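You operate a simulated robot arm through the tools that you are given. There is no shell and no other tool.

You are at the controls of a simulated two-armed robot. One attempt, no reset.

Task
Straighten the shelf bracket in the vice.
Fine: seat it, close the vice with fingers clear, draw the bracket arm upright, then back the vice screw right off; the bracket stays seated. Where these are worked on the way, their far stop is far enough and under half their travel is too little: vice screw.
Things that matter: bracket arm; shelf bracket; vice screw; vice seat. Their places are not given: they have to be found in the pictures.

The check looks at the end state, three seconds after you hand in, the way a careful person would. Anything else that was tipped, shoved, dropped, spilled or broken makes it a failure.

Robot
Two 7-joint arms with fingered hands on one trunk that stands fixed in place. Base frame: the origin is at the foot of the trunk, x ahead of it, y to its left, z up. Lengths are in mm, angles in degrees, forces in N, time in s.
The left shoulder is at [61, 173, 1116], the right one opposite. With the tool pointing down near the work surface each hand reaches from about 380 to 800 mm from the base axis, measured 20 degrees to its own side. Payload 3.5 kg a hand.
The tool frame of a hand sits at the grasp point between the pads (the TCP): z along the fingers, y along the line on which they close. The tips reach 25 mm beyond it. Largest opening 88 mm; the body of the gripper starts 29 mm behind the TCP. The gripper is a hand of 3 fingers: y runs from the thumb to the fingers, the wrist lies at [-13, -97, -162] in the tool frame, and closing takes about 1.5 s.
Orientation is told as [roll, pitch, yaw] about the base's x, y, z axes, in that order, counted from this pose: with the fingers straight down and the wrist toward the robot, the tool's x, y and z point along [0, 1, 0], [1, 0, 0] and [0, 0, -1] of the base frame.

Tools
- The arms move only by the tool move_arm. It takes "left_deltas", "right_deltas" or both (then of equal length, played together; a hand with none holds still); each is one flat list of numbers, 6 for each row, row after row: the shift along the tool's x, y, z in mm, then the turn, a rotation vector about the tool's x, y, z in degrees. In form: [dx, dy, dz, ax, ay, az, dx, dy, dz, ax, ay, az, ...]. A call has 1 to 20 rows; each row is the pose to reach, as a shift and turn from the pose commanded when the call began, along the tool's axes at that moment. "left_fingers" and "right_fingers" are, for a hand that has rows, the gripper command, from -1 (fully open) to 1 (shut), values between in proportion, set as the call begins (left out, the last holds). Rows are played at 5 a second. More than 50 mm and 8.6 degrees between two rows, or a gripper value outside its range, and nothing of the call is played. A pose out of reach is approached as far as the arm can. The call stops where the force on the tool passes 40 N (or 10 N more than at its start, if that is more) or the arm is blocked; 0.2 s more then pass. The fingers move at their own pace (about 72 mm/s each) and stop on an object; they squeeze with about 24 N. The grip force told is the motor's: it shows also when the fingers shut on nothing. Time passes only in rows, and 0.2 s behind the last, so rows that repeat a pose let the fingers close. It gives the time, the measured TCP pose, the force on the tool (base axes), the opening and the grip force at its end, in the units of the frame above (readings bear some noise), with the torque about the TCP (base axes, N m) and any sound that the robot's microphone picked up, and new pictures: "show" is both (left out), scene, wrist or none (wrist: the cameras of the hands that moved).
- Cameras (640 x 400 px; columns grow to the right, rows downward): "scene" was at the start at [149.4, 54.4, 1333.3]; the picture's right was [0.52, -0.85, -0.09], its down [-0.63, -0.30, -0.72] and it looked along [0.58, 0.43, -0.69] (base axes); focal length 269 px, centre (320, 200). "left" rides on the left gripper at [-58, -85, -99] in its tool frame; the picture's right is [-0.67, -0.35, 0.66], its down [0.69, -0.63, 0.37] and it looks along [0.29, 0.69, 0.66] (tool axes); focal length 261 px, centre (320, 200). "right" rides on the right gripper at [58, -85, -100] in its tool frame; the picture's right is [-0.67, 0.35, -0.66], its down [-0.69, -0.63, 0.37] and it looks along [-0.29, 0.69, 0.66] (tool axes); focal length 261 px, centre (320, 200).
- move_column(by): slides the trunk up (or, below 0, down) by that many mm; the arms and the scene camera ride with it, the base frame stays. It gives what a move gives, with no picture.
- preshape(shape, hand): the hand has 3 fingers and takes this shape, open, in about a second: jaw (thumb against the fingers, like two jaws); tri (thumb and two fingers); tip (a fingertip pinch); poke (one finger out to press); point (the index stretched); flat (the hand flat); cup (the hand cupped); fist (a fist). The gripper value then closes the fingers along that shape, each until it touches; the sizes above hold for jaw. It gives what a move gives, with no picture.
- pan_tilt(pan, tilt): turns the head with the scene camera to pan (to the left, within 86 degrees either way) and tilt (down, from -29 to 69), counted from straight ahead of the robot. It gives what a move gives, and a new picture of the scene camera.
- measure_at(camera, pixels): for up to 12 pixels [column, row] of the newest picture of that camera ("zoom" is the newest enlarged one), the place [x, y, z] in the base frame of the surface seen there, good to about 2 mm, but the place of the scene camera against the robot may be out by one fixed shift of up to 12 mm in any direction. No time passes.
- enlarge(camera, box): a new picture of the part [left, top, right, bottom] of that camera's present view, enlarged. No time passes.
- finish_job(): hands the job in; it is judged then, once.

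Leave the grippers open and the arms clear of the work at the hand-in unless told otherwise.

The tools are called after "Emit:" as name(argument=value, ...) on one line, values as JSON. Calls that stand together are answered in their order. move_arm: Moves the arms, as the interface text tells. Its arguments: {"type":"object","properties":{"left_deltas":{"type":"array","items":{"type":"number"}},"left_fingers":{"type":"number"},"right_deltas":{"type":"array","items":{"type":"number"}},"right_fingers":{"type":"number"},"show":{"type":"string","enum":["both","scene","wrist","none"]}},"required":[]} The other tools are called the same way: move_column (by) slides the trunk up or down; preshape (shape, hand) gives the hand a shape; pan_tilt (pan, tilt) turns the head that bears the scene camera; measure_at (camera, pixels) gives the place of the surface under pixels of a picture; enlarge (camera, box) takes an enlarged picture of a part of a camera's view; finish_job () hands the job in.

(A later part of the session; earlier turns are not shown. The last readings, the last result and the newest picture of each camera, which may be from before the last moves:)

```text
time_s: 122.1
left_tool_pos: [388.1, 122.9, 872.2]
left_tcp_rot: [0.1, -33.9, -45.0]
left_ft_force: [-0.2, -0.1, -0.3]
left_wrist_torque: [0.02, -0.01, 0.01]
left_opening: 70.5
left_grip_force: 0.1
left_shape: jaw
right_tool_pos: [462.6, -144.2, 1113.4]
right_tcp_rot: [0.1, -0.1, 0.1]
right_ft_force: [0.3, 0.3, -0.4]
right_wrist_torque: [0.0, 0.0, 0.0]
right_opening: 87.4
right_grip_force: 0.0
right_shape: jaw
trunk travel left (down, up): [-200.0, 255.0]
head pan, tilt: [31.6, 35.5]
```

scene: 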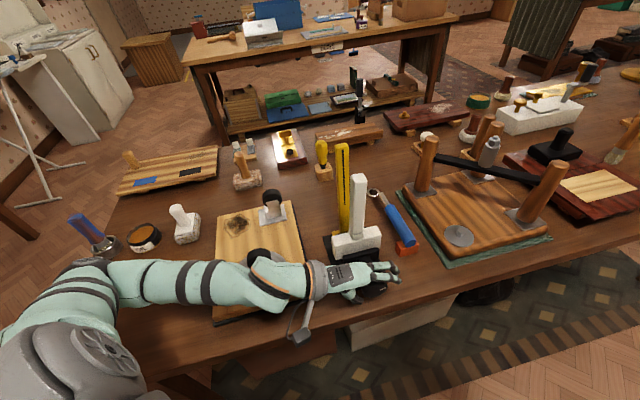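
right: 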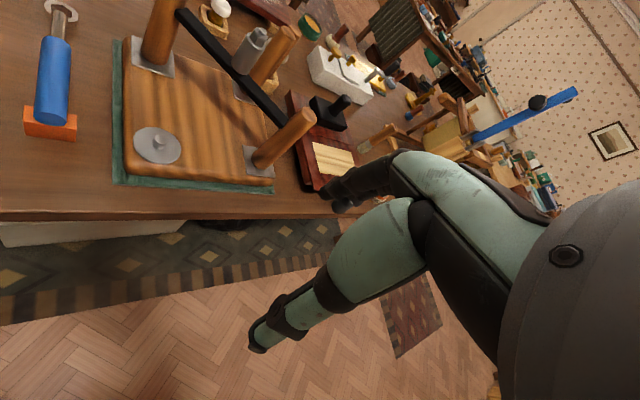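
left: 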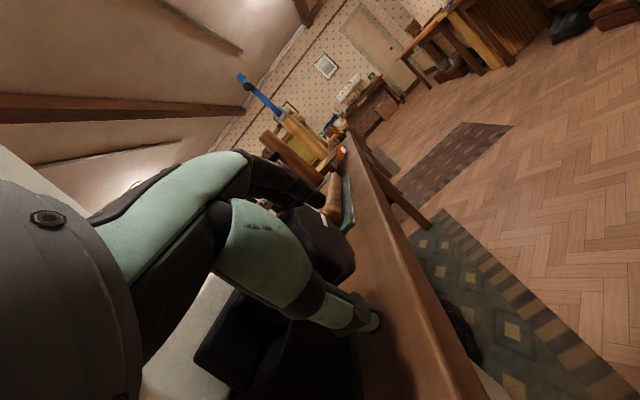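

Everything is as in the earlier strokes. I'll close and turn clockwise 68° (closing).

Emit:
move_arm(left_deltas=[0, 0, 0, 0, 0, 0, 0, 0, 0, 0, 0, 0, 0, 0, 0, 0, 0, 0, 0, 0, 0, 0, 0, 0, 0, 0, 0, 0, 0, 0, 0, 0, 0, 7, 0, 0, 0, 0, 0, 14, 0, 0, 0, 0, 0, 21, 0, 0, 0, 0, 0, 28, 0, 0, 0, 0, 0, 35, 0, 0, 0, 0, 0, 42, 0, 0, 0, 0, 0, 49, 0, 0, 0, 0, 0, 56, 0, 0, 0, 0, 0, 63, 0, 0, 0, 0, 0, 68, 0, 0, 0, 0, 0, 68, 0, 0], left_fingers=1, show="wrist")

Emit:
move_arm(left_deltas=[0, 0, 0, 0, 0, 0, 0, 0, 0, 0, 0, 0, 0, 0, 0, 0, 0, 0, 0, 0, 0, -7, 0, 0, 0, 0, 0, -14, 0, 0, 0, 0, 0, -21, 0, 0, 0, 0, 0, -28, 0, 0, 0, 0, 0, -35, 0, 0, 0, 0, 0, -42, 0, 0, 0, 0, 0, -49, 0, 0, 0, 0, 0, -56, 0, 0, 0, 0, 0, -63, 0, 0, 0, 0, 0, -68, 0, 0, 0, 0, 0, -68, 0, 0], left_fingers=-0.55, show="scene")

```text
time_s: 125.5
left_tool_pos: [389.6, 123.9, 871.8]
left_tcp_rot: [0.1, 34.2, -45.0]
left_ft_force: [-3.0, -1.3, -11.1]
left_wrist_torque: [0.0, 0.03, 0.01]
left_opening: 33.2
left_grip_force: 23.8
left_shape: jaw
right_tool_pos: [463.1, -144.6, 1112.2]
right_tcp_rot: [0.0, 0.2, 0.1]
right_ft_force: [0.4, 0.3, 0.0]
right_wrist_torque: [0.01, 0.03, -0.01]
right_opening: 87.6
right_grip_force: 0.1
right_shape: jaw
trunk travel left (down, up): [-200.0, 255.0]
head pan, tilt: [31.6, 35.5]
```

left: 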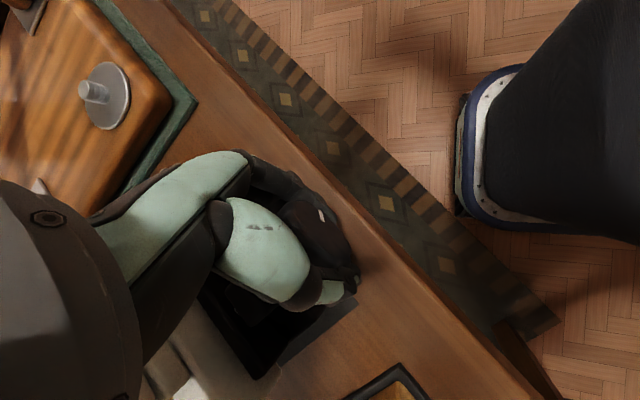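

```text
time_s: 128.5
left_tool_pos: [389.1, 123.2, 872.3]
left_tcp_rot: [-0.1, -33.9, -45.0]
left_ft_force: [-0.6, 0.1, -1.0]
left_wrist_torque: [0.02, 0.0, -0.02]
left_opening: 68.0
left_grip_force: 0.1
left_shape: jaw
right_tool_pos: [463.5, -144.5, 1112.6]
right_tcp_rot: [0.0, 0.0, 0.1]
right_ft_force: [-0.6, 0.2, -0.1]
right_wrist_torque: [-0.01, 0.01, -0.01]
right_opening: 87.6
right_grip_force: 0.1
right_shape: jaw
trunk travel left (down, up): [-200.0, 255.0]
head pan, tilt: [31.6, 35.5]
```

scene: 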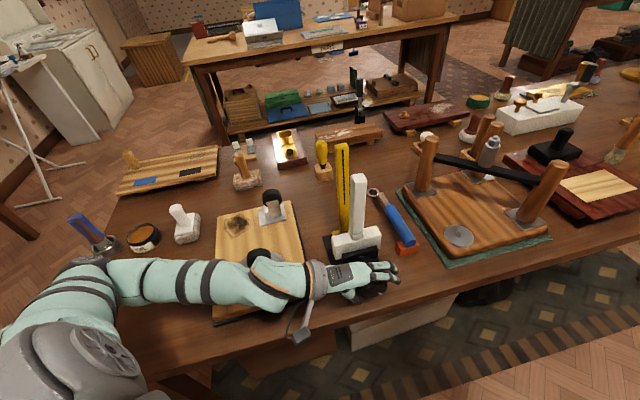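

One closing stroke done and the hand is swung back. I'll take the second closing stroke and swing back again.

Emit:
move_arm(left_deltas=[0, 0, 0, 0, 0, 0, 0, 0, 0, 0, 0, 0, 0, 0, 0, 0, 0, 0, 0, 0, 0, 0, 0, 0, 0, 0, 0, 0, 0, 0, 0, 0, 0, 7, 0, 0, 0, 0, 0, 14, 0, 0, 0, 0, 0, 21, 0, 0, 0, 0, 0, 28, 0, 0, 0, 0, 0, 35, 0, 0, 0, 0, 0, 42, 0, 0, 0, 0, 0, 49, 0, 0, 0, 0, 0, 56, 0, 0, 0, 0, 0, 63, 0, 0, 0, 0, 0, 68, 0, 0, 0, 0, 0, 68, 0, 0], left_fingers=1, show="wrist")

Emit:
move_arm(left_deltas=[0, 0, 0, 0, 0, 0, 0, 0, 0, 0, 0, 0, 0, 0, 0, 0, 0, 0, 0, 0, 0, -7, 0, 0, 0, 0, 0, -14, 0, 0, 0, 0, 0, -21, 0, 0, 0, 0, 0, -28, 0, 0, 0, 0, 0, -35, 0, 0, 0, 0, 0, -42, 0, 0, 0, 0, 0, -49, 0, 0, 0, 0, 0, -56, 0, 0, 0, 0, 0, -63, 0, 0, 0, 0, 0, -68, 0, 0, 0, 0, 0, -68, 0, 0], left_fingers=-0.55, show="scene")

Emit:
enlarge(camera="scene", box=[325, 165, 405, 305])

```text
time_s: 131.9
left_tool_pos: [389.6, 124.2, 872.4]
left_tcp_rot: [0.0, 34.1, -45.0]
left_ft_force: [-1.5, 0.2, -12.5]
left_wrist_torque: [0.03, -0.03, -0.03]
left_opening: 33.5
left_grip_force: 24.1
left_shape: jaw
right_tool_pos: [465.0, -144.6, 1111.1]
right_tcp_rot: [0.0, 0.2, 0.1]
right_ft_force: [-1.0, -0.2, -0.3]
right_wrist_torque: [0.0, 0.02, 0.01]
right_opening: 87.6
right_grip_force: 0.1
right_shape: jaw
trunk travel left (down, up): [-200.0, 255.0]
head pan, tilt: [31.6, 35.5]
```

left: 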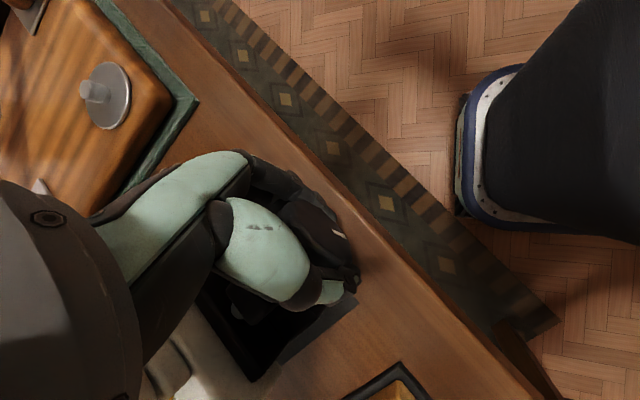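

```text
time_s: 134.9
left_tool_pos: [389.5, 123.1, 873.4]
left_tcp_rot: [0.0, -33.9, -45.1]
left_ft_force: [-0.1, 0.5, -0.2]
left_wrist_torque: [-0.01, 0.02, 0.01]
left_opening: 68.0
left_grip_force: 0.0
left_shape: jaw
right_tool_pos: [463.9, -144.7, 1112.5]
right_tcp_rot: [0.0, 0.0, 0.1]
right_ft_force: [-0.8, 0.1, 0.6]
right_wrist_torque: [-0.01, -0.01, -0.02]
right_opening: 87.4
right_grip_force: 0.0
right_shape: jaw
trunk travel left (down, up): [-200.0, 255.0]
head pan, tilt: [31.6, 35.5]
```

scene: 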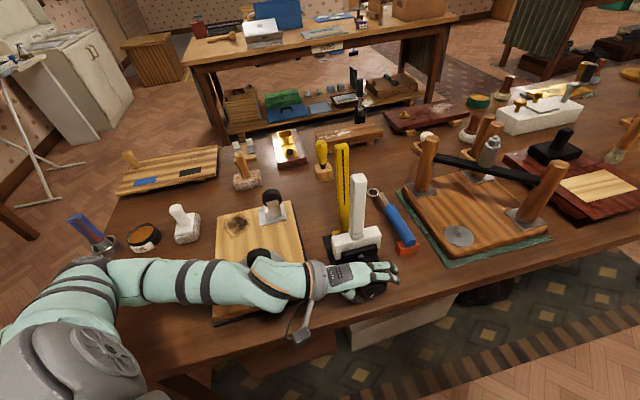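

```text
2.86 times, centred on (365, 235) of scene
```

zoom: 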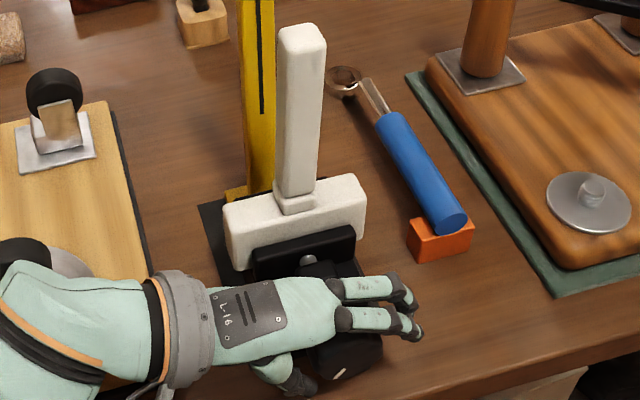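

136° closed so far; the jaw is nearing the foot. Third closing stroke, expecting it to tighten.

Emit:
move_arm(left_deltas=[0, 0, 0, 0, 0, 0, 0, 0, 0, 0, 0, 0, 0, 0, 0, 0, 0, 0, 0, 0, 0, 0, 0, 0, 0, 0, 0, 0, 0, 0, 0, 0, 0, 7, 0, 0, 0, 0, 0, 14, 0, 0, 0, 0, 0, 21, 0, 0, 0, 0, 0, 28, 0, 0, 0, 0, 0, 35, 0, 0, 0, 0, 0, 42, 0, 0, 0, 0, 0, 49, 0, 0, 0, 0, 0, 56, 0, 0, 0, 0, 0, 63, 0, 0, 0, 0, 0, 68, 0, 0, 0, 0, 0, 68, 0, 0], left_fingers=1, show="wrist")

```text
time_s: 138.3
left_tool_pos: [390.3, 123.2, 871.7]
left_tcp_rot: [-0.1, 34.3, -45.0]
left_ft_force: [-5.5, 0.0, -23.9]
left_wrist_torque: [-0.38, -0.3, -0.03]
left_opening: 30.8
left_grip_force: 24.2
left_shape: jaw
right_tool_pos: [464.9, -143.7, 1112.2]
right_tcp_rot: [0.0, 0.1, 0.1]
right_ft_force: [0.1, -0.5, -0.1]
right_wrist_torque: [0.01, -0.02, 0.0]
right_opening: 87.8
right_grip_force: 0.0
right_shape: jaw
trunk travel left (down, up): [-200.0, 255.0]
head pan, tilt: [31.6, 35.5]
```

left: 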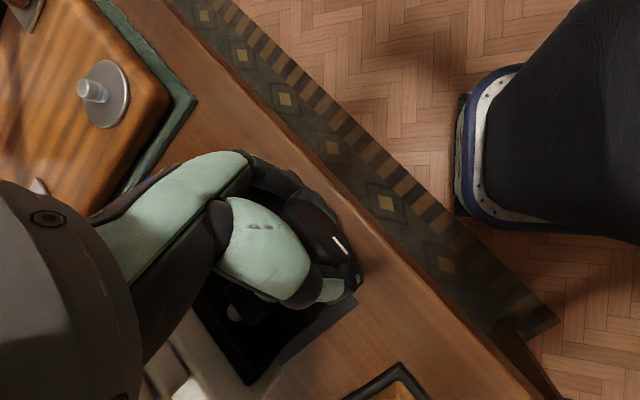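

Torque of about −0.48 N·m shows it tightening. I'll release, swing back 30°, re-grip and snug it up.

Emit:
move_arm(left_deltas=[0, 0, 0, 0, 0, 0, 0, 0, 0, 0, 0, 0, 0, 0, 0, 0, 0, 0, 0, 0, 0, -8, 0, 0, 0, 0, 0, -16, 0, 0, 0, 0, 0, -24, 0, 0, 0, 0, 0, -32, 0, 0, 0, 0, 0, -32, 0, 0], left_fingers=-0.55, show="none")

Emit:
move_arm(left_deltas=[0, 0, 0, 0, 0, 0, 0, 0, 0, 0, 0, 0, 0, 0, 0, 0, 0, 0, 0, 0, 0, 0, 0, 0, 0, 0, 0, 0, 0, 0, 0, 0, 0, 5, 0, 0, 0, 0, 0, 10, 0, 0, 0, 0, 0, 15, 0, 0, 0, 0, 0, 20, 0, 0, 0, 0, 0, 25, 0, 0, 0, 0, 0, 25, 0, 0], left_fingers=1, show="both")

```text
time_s: 140.1
left_tool_pos: [389.3, 122.4, 872.9]
left_tcp_rot: [0.0, 2.1, -45.0]
left_ft_force: [0.5, 0.5, -0.5]
left_wrist_torque: [-0.04, 0.0, -0.01]
left_opening: 68.0
left_grip_force: 0.1
left_shape: jaw
right_tool_pos: [465.1, -143.7, 1111.7]
right_tcp_rot: [0.0, 0.1, 0.2]
right_ft_force: [0.0, -0.6, -0.1]
right_wrist_torque: [0.0, 0.0, 0.03]
right_opening: 87.6
right_grip_force: 0.1
right_shape: jaw
trunk travel left (down, up): [-200.0, 255.0]
head pan, tilt: [31.6, 35.5]
```

```text
time_s: 142.5
left_tool_pos: [389.3, 124.1, 870.7]
left_tcp_rot: [-0.2, 27.3, -44.9]
left_ft_force: [-5.9, 4.2, -28.9]
left_wrist_torque: [-0.62, -0.58, -0.02]
left_opening: 29.9
left_grip_force: 23.8
left_shape: jaw
right_tool_pos: [463.7, -143.5, 1112.3]
right_tcp_rot: [-0.2, 0.1, 0.0]
right_ft_force: [0.5, 0.5, -0.2]
right_wrist_torque: [0.05, 0.01, -0.01]
right_opening: 87.6
right_grip_force: 0.0
right_shape: jaw
trunk travel left (down, up): [-200.0, 255.0]
head pan, tilt: [31.6, 35.5]
```

scene: 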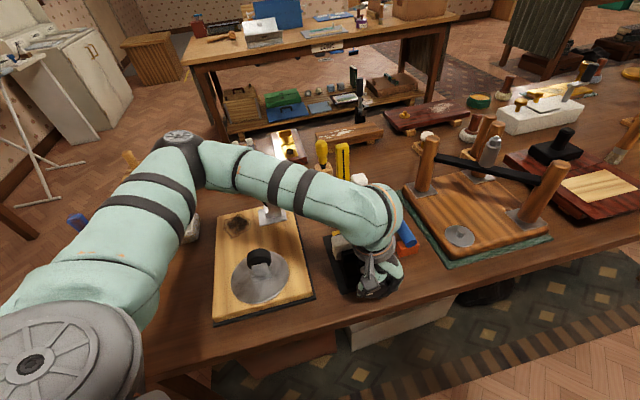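
left: 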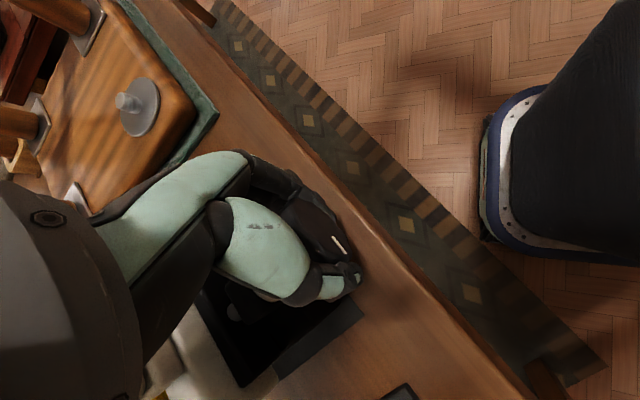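

Torque is −0.85 N·m, so the vice is tight. I'll open, back off along the tool axis and rise toward above the arm.

Emit:
move_arm(left_deltas=[0, 0, 0, 0, 0, 0, 0, 0, 0, 0, 0, 0, 0, 0, 0, 0, 0, 0, 0, 0, -30, 0, 0, 0, 0, 0, -65, 0, 0, 0, 0, 0, -105, -7, 0, 0, 0, -15, -148, -14, 0, 0, 0, -35, -188, -20, 0, 0, 0, -55, -228, -25, 0, 0, 0, -75, -265, -27, 0, 0, 0, -75, -265, -27, 0, 0], left_fingers=-1, show="both")

```text
time_s: 144.9
left_tool_pos: [428.5, 84.0, 1143.4]
left_tcp_rot: [-0.1, 0.2, -45.0]
left_ft_force: [-1.1, -0.2, -0.3]
left_wrist_torque: [-0.01, 0.0, 0.01]
left_opening: 87.5
left_grip_force: 0.1
left_shape: jaw
right_tool_pos: [464.2, -145.1, 1112.6]
right_tcp_rot: [0.0, 0.0, 0.1]
right_ft_force: [0.1, 0.7, -0.4]
right_wrist_torque: [0.02, -0.01, -0.04]
right_opening: 87.3
right_grip_force: 0.1
right_shape: jaw
trunk travel left (down, up): [-200.0, 255.0]
head pan, tilt: [31.6, 35.5]
```

scene: 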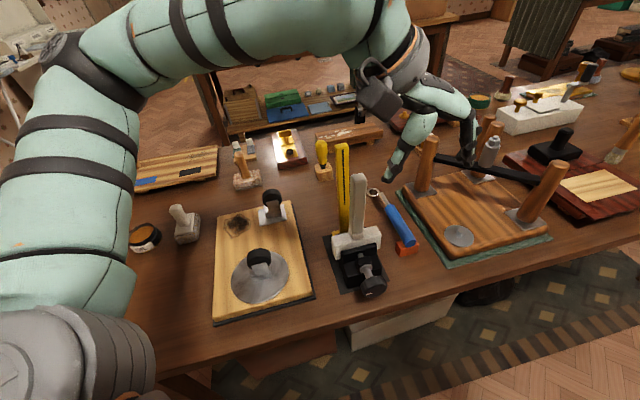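
left: 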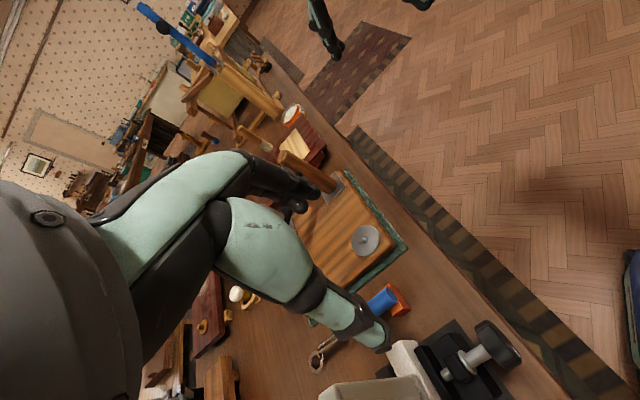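

All is still in place. I'll move over the arm, and descend around it with fingers open to the same gripping height (TCP z≈1028).

Emit:
move_arm(left_deltas=[33, -17, 0, 0, 0, 0, 67, -35, 0, 0, 0, 0, 100.6, -52, 0, 1.5, 0, 0, 100.6, -52, 0, 1.5, 0, 0, 100.6, -52, 35, 1.5, 0, 0, 100.6, -52, 70, 1.5, 0, 0, 100.6, -52, 100, 1.5, 0, 0, 100.6, -52, 115, 1.5, 0, 0, 100.6, -52, 115, 1.5, 0, 0], left_fingers=-1, show="both")

Emit:
enlarge(camera="left", box=[260, 180, 480, 350])

```text
time_s: 146.9
left_tool_pos: [463.0, 192.9, 1026.5]
left_tcp_rot: [0.0, 1.6, -44.8]
left_ft_force: [-0.3, -0.2, -0.2]
left_wrist_torque: [0.01, -0.02, -0.02]
left_opening: 87.4
left_grip_force: 0.1
left_shape: jaw
right_tool_pos: [463.1, -145.1, 1113.8]
right_tcp_rot: [0.1, 0.0, 0.1]
right_ft_force: [-0.2, 0.6, -0.5]
right_wrist_torque: [0.02, 0.01, -0.02]
right_opening: 87.6
right_grip_force: 0.0
right_shape: jaw
trunk travel left (down, up): [-200.0, 255.0]
head pan, tilt: [31.6, 35.5]
```

scene: 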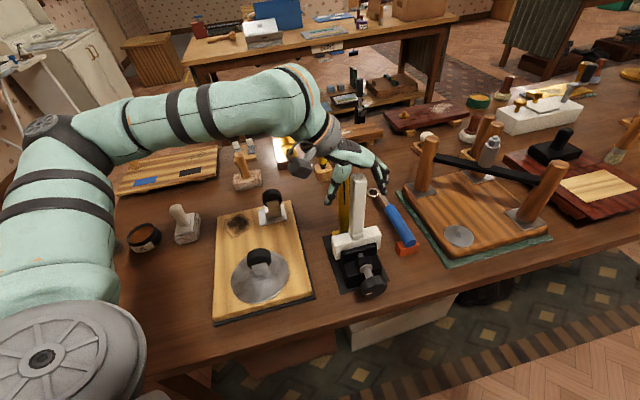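
left: 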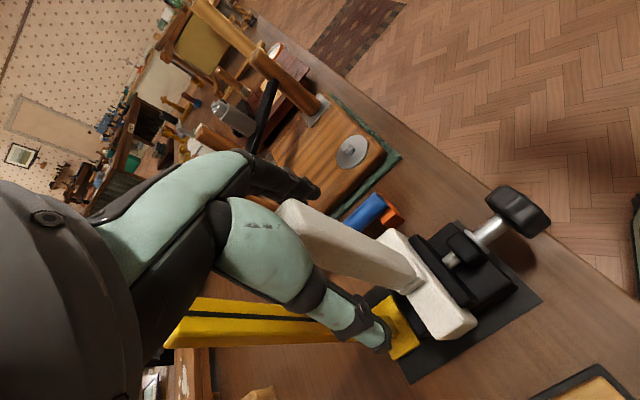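

```text
2.35 times, centred on (370, 265) of left
```

zoom: 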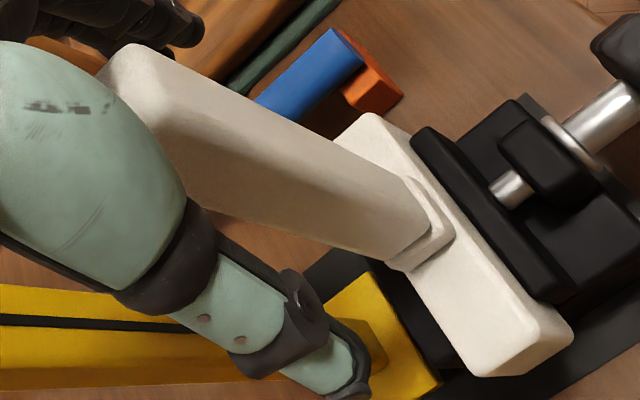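

The TCP is at v≈191 on the arm. I'll measure the −v face once more from here as a reference, then grip.

Emit:
measure_at(camera="left", pixels=[[319, 250], [327, 254], [336, 258], [344, 263], [353, 267], [362, 271], [370, 274], [379, 278], [387, 282], [395, 285]])

Emit:
move_arm(left_deltas=[0, 0, 0, 0, 0, 0, 0, 0, 0, 0, 0, 0, 0, 0, 0, 0, 0, 0, 0, 0, 0, 0, 0, 0, 0, 0, 0, 0, 0, 0, 0, 0, 0, 0, 0, 0, 0, 0, 0, 0, 0, 0, 0, 0, 0, 0, 0, 0], left_fingers=1, show="none")

```text
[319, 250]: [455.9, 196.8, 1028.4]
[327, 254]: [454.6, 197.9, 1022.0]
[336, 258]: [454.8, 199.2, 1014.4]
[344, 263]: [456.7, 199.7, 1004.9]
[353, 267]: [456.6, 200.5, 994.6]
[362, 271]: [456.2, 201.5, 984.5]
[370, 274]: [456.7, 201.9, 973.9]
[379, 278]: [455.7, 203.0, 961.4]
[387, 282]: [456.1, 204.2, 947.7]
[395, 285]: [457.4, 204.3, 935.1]
```

```text
time_s: 148.7
left_tool_pos: [463.0, 193.5, 1026.4]
left_tcp_rot: [0.0, 1.6, -44.8]
left_ft_force: [-0.5, -0.4, 0.4]
left_wrist_torque: [0.0, 0.01, 0.0]
left_opening: 19.0
left_grip_force: 24.1
left_shape: jaw
right_tool_pos: [464.1, -145.8, 1113.6]
right_tcp_rot: [0.0, 0.1, 0.1]
right_ft_force: [-0.5, 0.2, 0.4]
right_wrist_torque: [0.03, -0.03, 0.0]
right_opening: 87.6
right_grip_force: 0.0
right_shape: jaw
trunk travel left (down, up): [-200.0, 255.0]
head pan, tilt: [31.6, 35.5]
```

Gripped. The face slope is ~2.3°, so the arm leans roughly 1.8–2°. I'll draw it 2.8° further over (allowing for some spring-back).

Emit:
move_arm(left_deltas=[0, -1.39, 0, -0.7, 0, 0, 0, -2.77, 0.03, -1.4, 0, 0, 0, -4.16, 0.08, -2.1, 0, 0, 0, -5.54, 0.14, -2.8, 0, 0, 0, -5.54, 0.14, -2.8, 0, 0, 0, -5.54, 0.14, -2.8, 0, 0], show="wrist")

Emit:
move_arm(left_deltas=[0, 0, 0, 0, 0, 0, 0, 0, 0, 0, 0, 0, 0, 0, 0, 0, 0, 0, 0, 0, 0, 0, 0, 0, 0, 0, 0, 0, 0, 0], left_fingers=-1, show="both")

Emit:
measure_at(camera="left", pixels=[[319, 250], [327, 254], [336, 258], [344, 263], [353, 267], [362, 271], [370, 274], [379, 278], [387, 282], [395, 285]])

Emit:
enlarge(camera="scene", box=[325, 165, 405, 215])

Emit:
enlarge(camera="scene", box=[325, 200, 405, 250])

```text
time_s: 150.1
left_tool_pos: [456.4, 197.2, 1027.3]
left_tcp_rot: [0.0, -1.2, -44.9]
left_ft_force: [2.8, -1.8, -0.4]
left_wrist_torque: [-0.03, -0.08, 0.01]
left_opening: 19.1
left_grip_force: 23.9
left_shape: jaw
right_tool_pos: [464.7, -145.2, 1112.8]
right_tcp_rot: [-0.1, 0.1, 0.1]
right_ft_force: [-0.9, 0.5, -0.5]
right_wrist_torque: [-0.05, 0.03, -0.01]
right_opening: 87.4
right_grip_force: 0.2
right_shape: jaw
trunk travel left (down, up): [-200.0, 255.0]
head pan, tilt: [31.6, 35.5]
```

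left: 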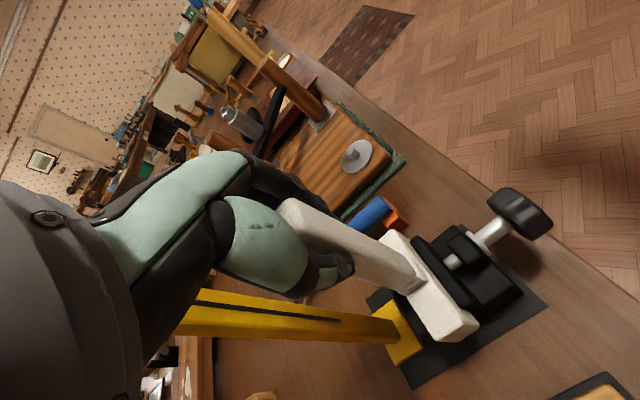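

```text
time_s: 151.3
left_tool_pos: [457.9, 196.6, 1027.6]
left_tcp_rot: [0.0, -1.2, -44.9]
left_ft_force: [-0.4, -0.1, -0.4]
left_wrist_torque: [0.0, 0.0, -0.01]
left_opening: 87.5
left_grip_force: 0.0
left_shape: jaw
right_tool_pos: [462.8, -145.6, 1113.0]
right_tcp_rot: [-0.1, 0.2, 0.1]
right_ft_force: [-0.2, 0.0, 0.4]
right_wrist_torque: [-0.01, 0.02, 0.04]
right_opening: 87.6
right_grip_force: 0.1
right_shape: jaw
trunk travel left (down, up): [-200.0, 255.0]
head pan, tilt: [31.6, 35.5]
```

scene: 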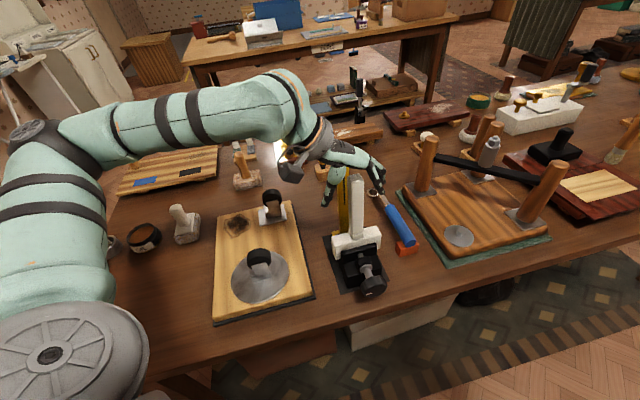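
left: 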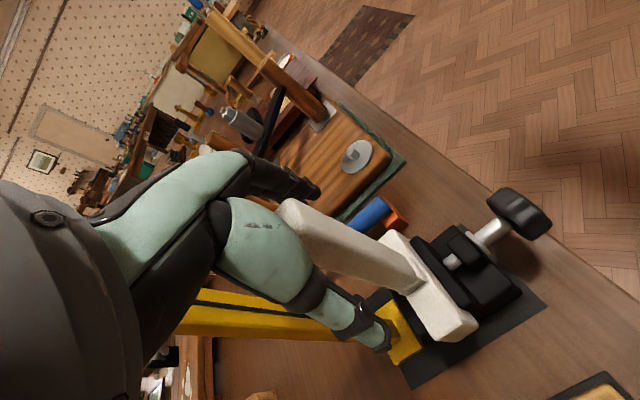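

```text
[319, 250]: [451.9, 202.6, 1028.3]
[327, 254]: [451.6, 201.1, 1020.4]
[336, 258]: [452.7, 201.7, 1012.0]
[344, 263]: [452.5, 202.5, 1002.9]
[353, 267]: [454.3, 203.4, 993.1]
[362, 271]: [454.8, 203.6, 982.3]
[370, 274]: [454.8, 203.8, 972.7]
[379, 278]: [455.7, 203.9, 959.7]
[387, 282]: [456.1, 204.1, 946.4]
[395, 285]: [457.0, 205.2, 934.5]
```

```text
8.00 times, centred on (365, 190) of scene
```

zoom: 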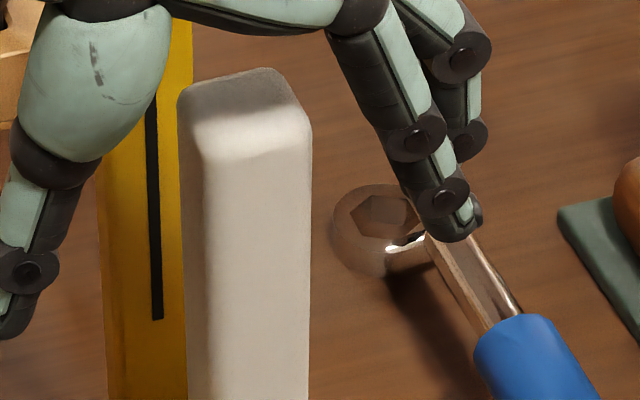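

```text
8.00 times, centred on (365, 225) of scene
```

zoom: 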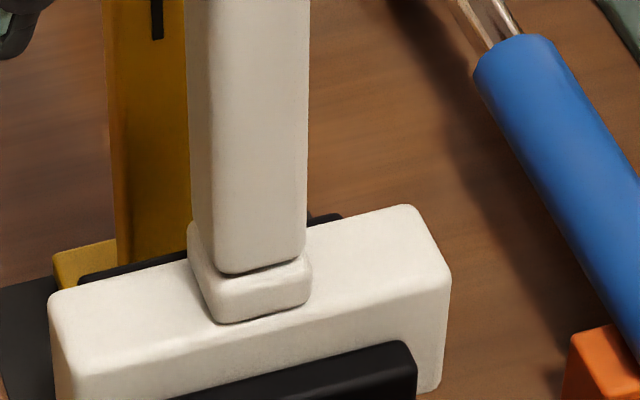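

The −v face now slopes about −0.95° (slightly past upright), and the right edge in the scene agrees (about −0.9°). I'll re-grip with the hand vertical and 2.2 mm further toward +v, so that closing centres the arm at upright, and then release and measure.

Emit:
move_arm(left_deltas=[0, 1.1, 0, 0.6, 0, 0, 0, 2.2, 0, 1.2, 0, 0, 0, 2.2, 0, 1.2, 0, 0], left_fingers=-1, show="none")

Emit:
move_arm(left_deltas=[0, 0, 0, 0, 0, 0, 0, 0, 0, 0, 0, 0, 0, 0, 0, 0, 0, 0, 0, 0, 0, 0, 0, 0, 0, 0, 0, 0, 0, 0, 0, 0, 0, 0, 0, 0, 0, 0, 0, 0, 0, 0, 0, 0, 0, 0, 0, 0], left_fingers=1, show="none")

Emit:
move_arm(left_deltas=[0, 0, 0, 0, 0, 0, 0, 0, 0, 0, 0, 0, 0, 0, 0, 0, 0, 0, 0, 0, 0, 0, 0, 0, 0, 0, 0, 0, 0, 0], left_fingers=-1, show="both")

Emit:
measure_at(camera="left", pixels=[[319, 250], [327, 254], [336, 258], [344, 263], [353, 267], [362, 271], [370, 274], [379, 278], [387, 282], [395, 285]])

Emit:
enlarge(camera="scene", box=[325, 165, 405, 215])

Emit:
enlarge(camera="scene", box=[325, 200, 405, 250])

```text
time_s: 152.1
left_tool_pos: [458.7, 195.3, 1028.0]
left_tcp_rot: [0.0, 0.0, -44.8]
left_ft_force: [-0.3, 0.0, 0.4]
left_wrist_torque: [-0.01, 0.01, 0.01]
left_opening: 87.4
left_grip_force: 0.0
left_shape: jaw
right_tool_pos: [462.8, -146.2, 1113.0]
right_tcp_rot: [-0.1, 0.1, 0.1]
right_ft_force: [0.1, 0.0, 0.1]
right_wrist_torque: [-0.01, -0.01, 0.03]
right_opening: 87.6
right_grip_force: 0.0
right_shape: jaw
trunk travel left (down, up): [-200.0, 255.0]
head pan, tilt: [31.6, 35.5]
```

```text
time_s: 153.9
left_tool_pos: [460.2, 195.9, 1027.5]
left_tcp_rot: [-0.1, 0.0, -44.9]
left_ft_force: [1.3, 0.1, 0.9]
left_wrist_torque: [0.0, 0.0, -0.05]
left_opening: 19.3
left_grip_force: 24.1
left_shape: jaw
right_tool_pos: [463.4, -146.2, 1113.1]
right_tcp_rot: [0.0, 0.0, 0.1]
right_ft_force: [0.3, -0.1, -0.2]
right_wrist_torque: [-0.02, 0.03, -0.01]
right_opening: 87.3
right_grip_force: 0.1
right_shape: jaw
trunk travel left (down, up): [-200.0, 255.0]
head pan, tilt: [31.6, 35.5]
```

```text
time_s: 155.1
left_tool_pos: [459.4, 195.9, 1028.1]
left_tcp_rot: [0.0, 0.1, -44.9]
left_ft_force: [0.4, -0.4, -0.4]
left_wrist_torque: [0.02, -0.01, 0.0]
left_opening: 87.5
left_grip_force: 0.0
left_shape: jaw
right_tool_pos: [462.4, -145.1, 1112.9]
right_tcp_rot: [-0.1, 0.1, 0.1]
right_ft_force: [0.0, 0.6, 0.7]
right_wrist_torque: [-0.03, -0.01, 0.0]
right_opening: 87.6
right_grip_force: 0.0
right_shape: jaw
trunk travel left (down, up): [-200.0, 255.0]
head pan, tilt: [31.6, 35.5]
```

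scene: 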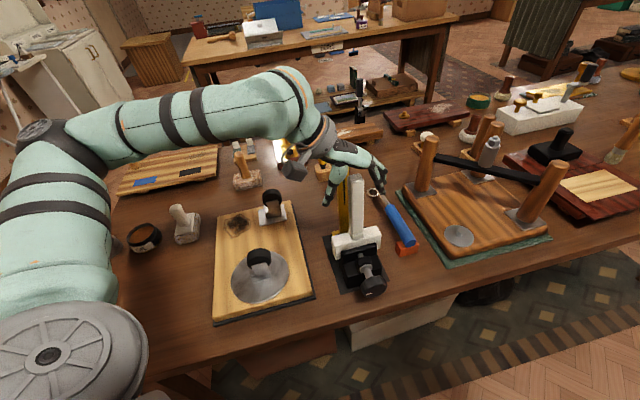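
left: 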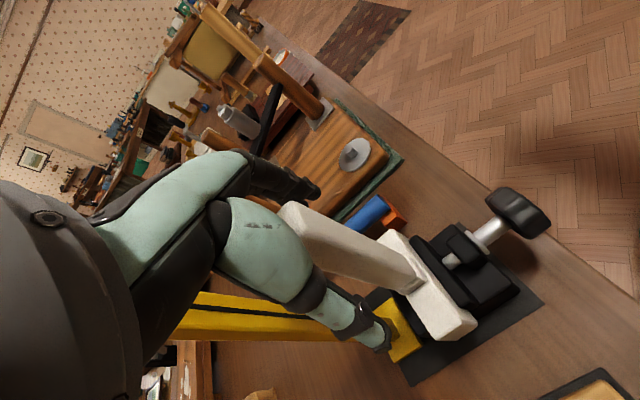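

```text
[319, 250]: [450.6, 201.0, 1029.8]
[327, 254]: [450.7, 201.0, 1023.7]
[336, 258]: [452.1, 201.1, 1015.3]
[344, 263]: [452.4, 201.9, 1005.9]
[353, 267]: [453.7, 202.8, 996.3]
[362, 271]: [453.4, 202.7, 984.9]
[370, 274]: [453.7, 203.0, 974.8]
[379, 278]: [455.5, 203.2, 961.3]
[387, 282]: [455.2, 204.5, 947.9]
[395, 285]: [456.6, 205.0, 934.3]
```

```text
8.00 times, centred on (365, 190) of scene
```

zoom: 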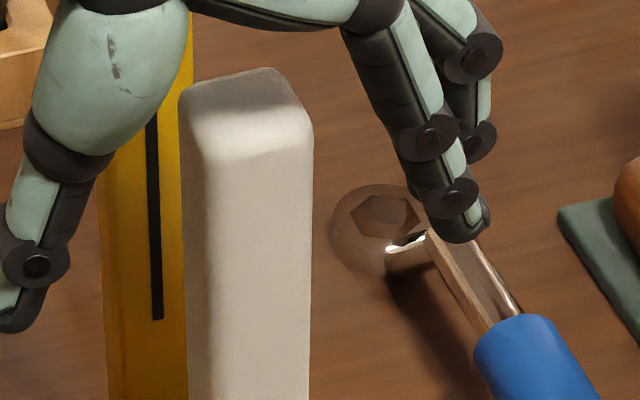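

```text
8.00 times, centred on (365, 225) of scene
```

zoom: 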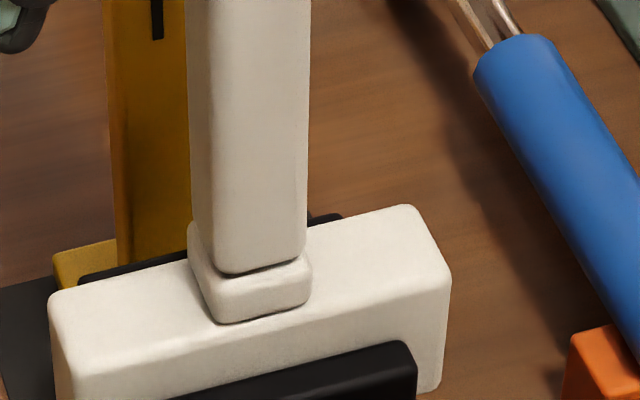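

The arm now reads about −0.7°. I'll make one more small centring correction: shift 1.7 mm toward +v, close, open, and measure.

Emit:
move_arm(left_deltas=[0, 0.9, 0, 0, 0, 0, 0, 1.7, 0, 0, 0, 0, 0, 1.7, 0, 0, 0, 0], left_fingers=-1, show="none")

Emit:
move_arm(left_deltas=[0, 0, 0, 0, 0, 0, 0, 0, 0, 0, 0, 0, 0, 0, 0, 0, 0, 0, 0, 0, 0, 0, 0, 0, 0, 0, 0, 0, 0, 0, 0, 0, 0, 0, 0, 0, 0, 0, 0, 0, 0, 0, 0, 0, 0, 0, 0, 0], left_fingers=1, show="none")

Emit:
move_arm(left_deltas=[0, 0, 0, 0, 0, 0, 0, 0, 0, 0, 0, 0, 0, 0, 0, 0, 0, 0, 0, 0, 0, 0, 0, 0, 0, 0, 0, 0, 0, 0], left_fingers=-1, show="both")

Emit:
measure_at(camera="left", pixels=[[319, 250], [327, 254], [336, 258], [344, 263], [353, 267], [362, 271], [370, 274], [379, 278], [387, 282], [395, 285]])

Emit:
enlarge(camera="scene", box=[325, 165, 405, 215])

Emit:
enlarge(camera="scene", box=[325, 200, 405, 250])

```text
time_s: 155.9
left_tool_pos: [460.4, 194.5, 1027.3]
left_tcp_rot: [0.0, 0.0, -44.9]
left_ft_force: [1.0, 0.7, -0.1]
left_wrist_torque: [0.0, -0.01, 0.0]
left_opening: 87.5
left_grip_force: 0.0
left_shape: jaw
right_tool_pos: [463.0, -145.5, 1112.6]
right_tcp_rot: [0.0, 0.0, 0.1]
right_ft_force: [0.3, 0.1, -0.2]
right_wrist_torque: [-0.01, -0.01, 0.0]
right_opening: 87.8
right_grip_force: 0.1
right_shape: jaw
trunk travel left (down, up): [-200.0, 255.0]
head pan, tilt: [31.6, 35.5]
```

```text
time_s: 157.7
left_tool_pos: [461.0, 195.4, 1026.5]
left_tcp_rot: [0.0, 0.0, -44.9]
left_ft_force: [0.2, -0.8, 1.1]
left_wrist_torque: [-0.01, -0.01, -0.05]
left_opening: 18.9
left_grip_force: 23.6
left_shape: jaw
right_tool_pos: [463.4, -146.1, 1111.9]
right_tcp_rot: [0.0, 0.2, 0.0]
right_ft_force: [0.3, 0.5, 0.6]
right_wrist_torque: [0.05, 0.01, 0.0]
right_opening: 87.9
right_grip_force: 0.0
right_shape: jaw
trunk travel left (down, up): [-200.0, 255.0]
head pan, tilt: [31.6, 35.5]
```

```text
time_s: 158.9
left_tool_pos: [460.3, 194.2, 1027.6]
left_tcp_rot: [0.0, 0.1, -45.0]
left_ft_force: [0.0, 1.2, 1.4]
left_wrist_torque: [-0.01, -0.04, 0.01]
left_opening: 87.7
left_grip_force: 0.1
left_shape: jaw
right_tool_pos: [463.1, -144.9, 1111.6]
right_tcp_rot: [0.0, 0.1, 0.2]
right_ft_force: [-0.3, 0.9, -0.8]
right_wrist_torque: [0.01, 0.01, -0.01]
right_opening: 87.4
right_grip_force: 0.0
right_shape: jaw
trunk travel left (down, up): [-200.0, 255.0]
head pan, tilt: [31.6, 35.5]
```

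scene: 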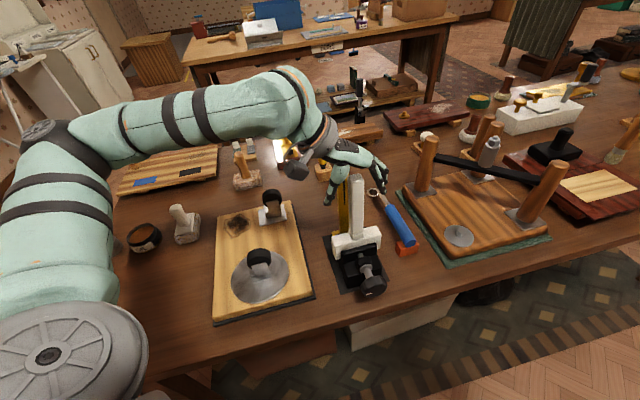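
left: 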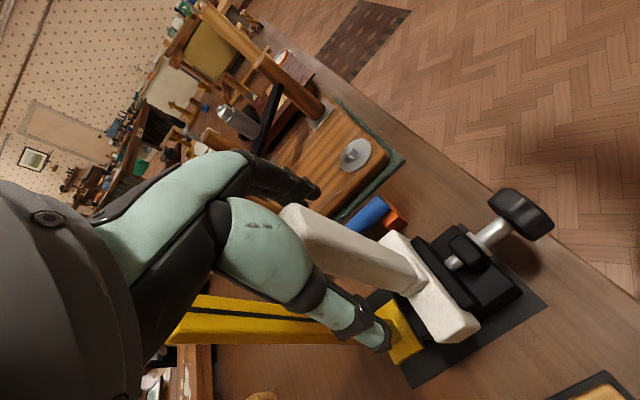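

```text
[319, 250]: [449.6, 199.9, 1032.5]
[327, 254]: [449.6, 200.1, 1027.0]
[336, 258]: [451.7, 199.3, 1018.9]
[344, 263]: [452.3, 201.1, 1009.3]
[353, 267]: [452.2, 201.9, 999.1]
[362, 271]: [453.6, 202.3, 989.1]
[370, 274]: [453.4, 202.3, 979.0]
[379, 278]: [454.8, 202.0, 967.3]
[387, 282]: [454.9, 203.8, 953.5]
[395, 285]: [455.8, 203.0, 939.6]
```

```text
8.00 times, centred on (365, 190) of scene
```

zoom: 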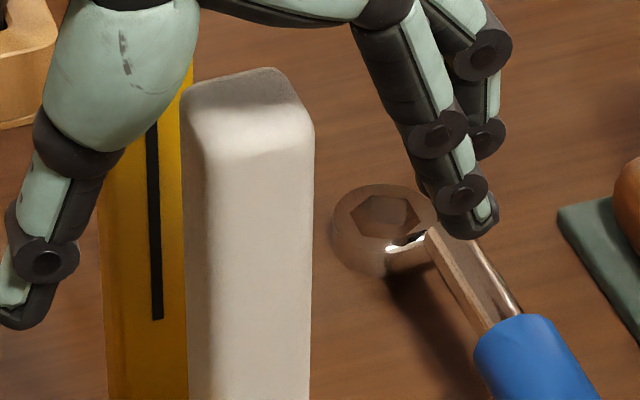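

```text
8.00 times, centred on (365, 225) of scene
```

zoom: 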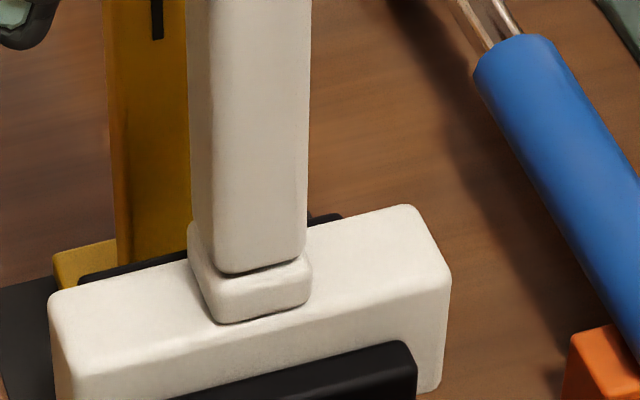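

The arm now reads within about half a degree of upright by all measures, which is good. I'll back the vice off again, using the same route as before: lift above the arm, move to the knob's side, tilt.

Emit:
move_arm(left_deltas=[0, 0, -30, 0, 0, 0, 0, 0, -60, 0, 0, 0, 0, 0, -92, 0, 0, 0, -33, 0, -92, 0, 0, 0, -66, 0, -92, 0, 0, 0, -99, 0, -92, 0, 0, 0, -99, 16, -75, 8, 0, 0, -99, 32, -55, 16, 0, 0, -99, 48, -30, 24, 0, 0, -99, 60, 0, 32, 0, 0, -99, 66, 40, 40, 0, 0, -99, 66, 79, 40, 0, 0, -99, 66, 79, 40, 0, 0], left_fingers=-0.6, show="both")

```text
time_s: 161.7
left_tool_pos: [435.0, 82.6, 948.3]
left_tcp_rot: [0.0, 40.0, -44.9]
left_ft_force: [0.2, 0.3, 0.2]
left_wrist_torque: [0.01, 0.0, -0.01]
left_opening: 70.6
left_grip_force: 0.1
left_shape: jaw
right_tool_pos: [462.7, -144.0, 1112.5]
right_tcp_rot: [-0.1, 0.0, 0.1]
right_ft_force: [-0.7, 0.1, -0.5]
right_wrist_torque: [0.03, -0.01, 0.02]
right_opening: 87.4
right_grip_force: 0.0
right_shape: jaw
trunk travel left (down, up): [-200.0, 255.0]
head pan, tilt: [31.6, 35.5]
```

scene: 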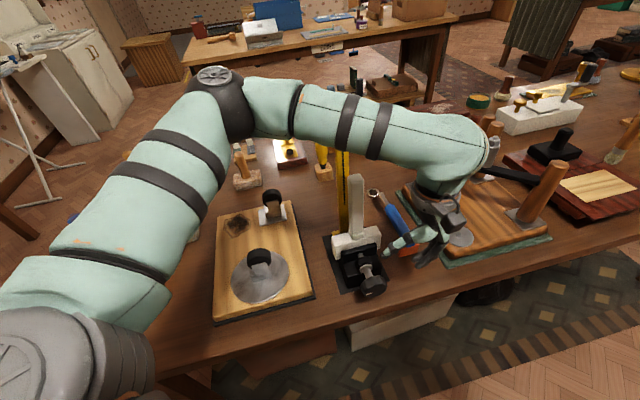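
left: 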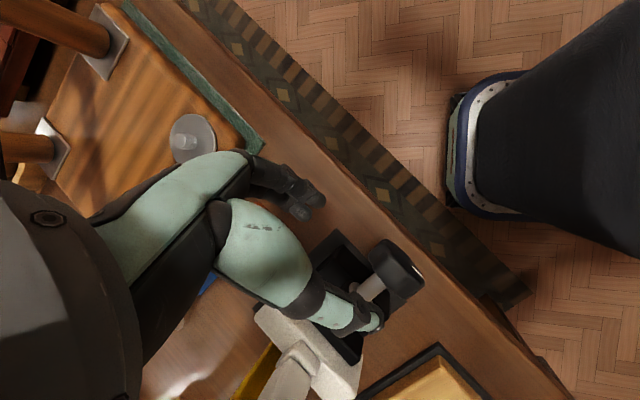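

Same pose as before. I'll do the small re-tilt to 33° first and read the position again before descending.

Emit:
move_arm(left_deltas=[-1.4, -13.7, 1.7, -7, 0, 0, -1.4, -13.7, 1.7, -7, 0, 0], left_fingers=-0.6, show="none")

```text
time_s: 162.3
left_tool_pos: [428.3, 88.8, 956.2]
left_tcp_rot: [0.0, 33.0, -44.7]
left_ft_force: [-0.1, 0.3, 0.3]
left_wrist_torque: [0.0, -0.01, 0.01]
left_opening: 70.5
left_grip_force: 0.2
left_shape: jaw
right_tool_pos: [462.9, -146.0, 1114.0]
right_tcp_rot: [0.0, 0.1, 0.1]
right_ft_force: [-0.9, -0.1, -1.1]
right_wrist_torque: [0.02, -0.04, 0.02]
right_opening: 87.5
right_grip_force: 0.0
right_shape: jaw
trunk travel left (down, up): [-200.0, 255.0]
head pan, tilt: [31.6, 35.5]
```

The TCP is at v≈240 (about 3 mm left of the line), so I'll correct that and descend onto the knob.

Emit:
move_arm(left_deltas=[-1.6, 3, 5, 0, 0, 0, -1.6, 3, 35, 0, 0, 0, -1.6, 3, 68, 0, 0, 0, -1.6, 3, 98, 0, 0, 0, -1.6, 3, 98, 0, 0, 0], left_fingers=-0.6, show="both")

```text
time_s: 163.5
left_tool_pos: [391.4, 120.8, 873.5]
left_tcp_rot: [0.1, 33.0, -44.9]
left_ft_force: [-0.1, 0.2, -0.6]
left_wrist_torque: [-0.01, -0.02, -0.02]
left_opening: 70.7
left_grip_force: 0.0
left_shape: jaw
right_tool_pos: [462.3, -145.1, 1113.9]
right_tcp_rot: [0.0, 0.0, 0.0]
right_ft_force: [-0.8, 0.5, -0.8]
right_wrist_torque: [0.02, 0.03, -0.01]
right_opening: 87.6
right_grip_force: 0.1
right_shape: jaw
trunk travel left (down, up): [-200.0, 255.0]
head pan, tilt: [31.6, 35.5]
```

scene: 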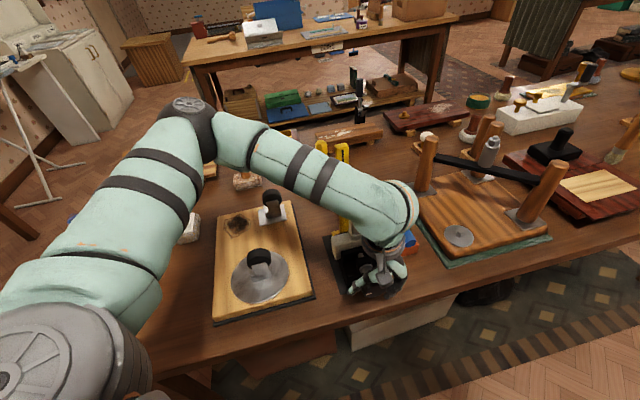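
left: 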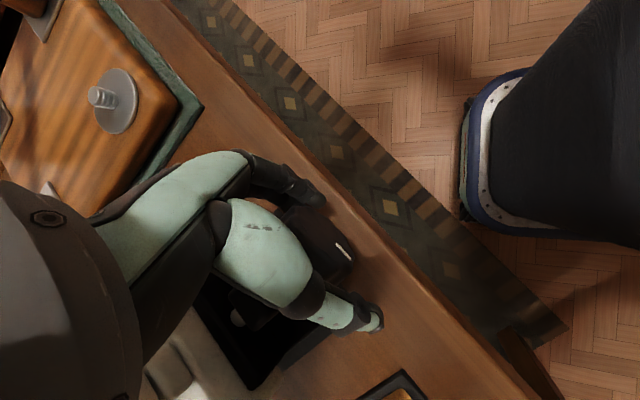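

The hand is on the knob with the same view as before. I'll close and turn counter-clockwise 66°, then swing forward again.

Emit:
move_arm(left_deltas=[0, 0, 0, 0, 0, 0, 0, 0, 0, 0, 0, 0, 0, 0, 0, 0, 0, 0, 0, 0, 0, 0, 0, 0, 0, 0, 0, 0, 0, 0, 0, 0, 0, -6, 0, 0, 0, 0, 0, -12, 0, 0, 0, 0, 0, -18, 0, 0, 0, 0, 0, -24, 0, 0, 0, 0, 0, -30, 0, 0, 0, 0, 0, -36, 0, 0, 0, 0, 0, -42, 0, 0, 0, 0, 0, -48, 0, 0, 0, 0, 0, -54, 0, 0, 0, 0, 0, -60, 0, 0, 0, 0, 0, -66, 0, 0, 0, 0, 0, -66, 0, 0], left_fingers=1, show="wrist")

Emit:
move_arm(left_deltas=[0, 0, 0, 0, 0, 0, 0, 0, 0, 0, 0, 0, 0, 0, 0, 0, 0, 0, 0, 0, 0, 7, 0, 0, 0, 0, 0, 14, 0, 0, 0, 0, 0, 21, 0, 0, 0, 0, 0, 28, 0, 0, 0, 0, 0, 35, 0, 0, 0, 0, 0, 42, 0, 0, 0, 0, 0, 49, 0, 0, 0, 0, 0, 56, 0, 0, 0, 0, 0, 63, 0, 0, 0, 0, 0, 68, 0, 0, 0, 0, 0, 68, 0, 0], left_fingers=-0.55, show="wrist")

```text
time_s: 167.1
left_tool_pos: [392.0, 121.0, 872.1]
left_tcp_rot: [0.0, -33.1, -45.0]
left_ft_force: [-2.3, 5.7, -11.6]
left_wrist_torque: [-0.01, 0.02, 0.03]
left_opening: 32.5
left_grip_force: 23.8
left_shape: jaw
right_tool_pos: [463.1, -143.8, 1111.8]
right_tcp_rot: [-0.1, 0.1, 0.1]
right_ft_force: [0.3, -0.8, 0.0]
right_wrist_torque: [0.0, -0.02, 0.0]
right_opening: 87.7
right_grip_force: 0.0
right_shape: jaw
trunk travel left (down, up): [-200.0, 255.0]
head pan, tilt: [31.6, 35.5]
```

left: 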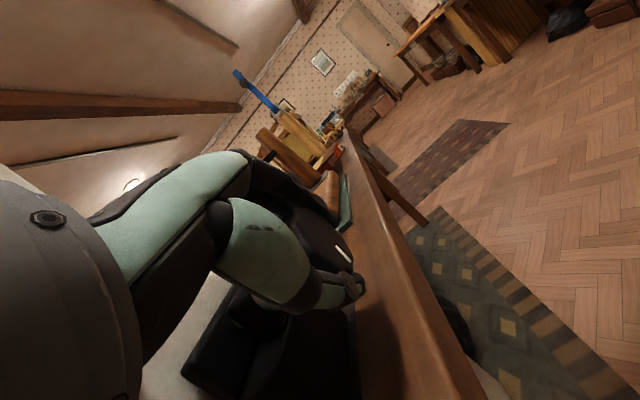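

```text
time_s: 170.1
left_tool_pos: [390.2, 118.9, 872.9]
left_tcp_rot: [0.1, 35.1, -45.0]
left_ft_force: [-0.2, 0.1, -0.4]
left_wrist_torque: [0.0, -0.02, 0.04]
left_opening: 67.8
left_grip_force: 0.0
left_shape: jaw
right_tool_pos: [463.2, -144.9, 1113.1]
right_tcp_rot: [0.0, 0.0, 0.1]
right_ft_force: [0.1, 0.4, -0.3]
right_wrist_torque: [-0.01, 0.01, 0.0]
right_opening: 87.7
right_grip_force: 0.1
right_shape: jaw
trunk travel left (down, up): [-200.0, 255.0]
head pan, tilt: [31.6, 35.5]
```

left: 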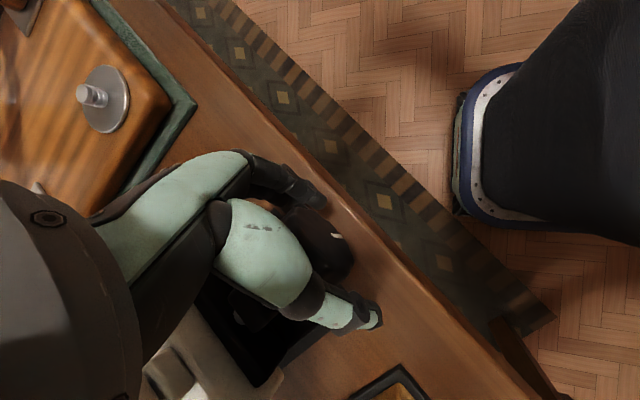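

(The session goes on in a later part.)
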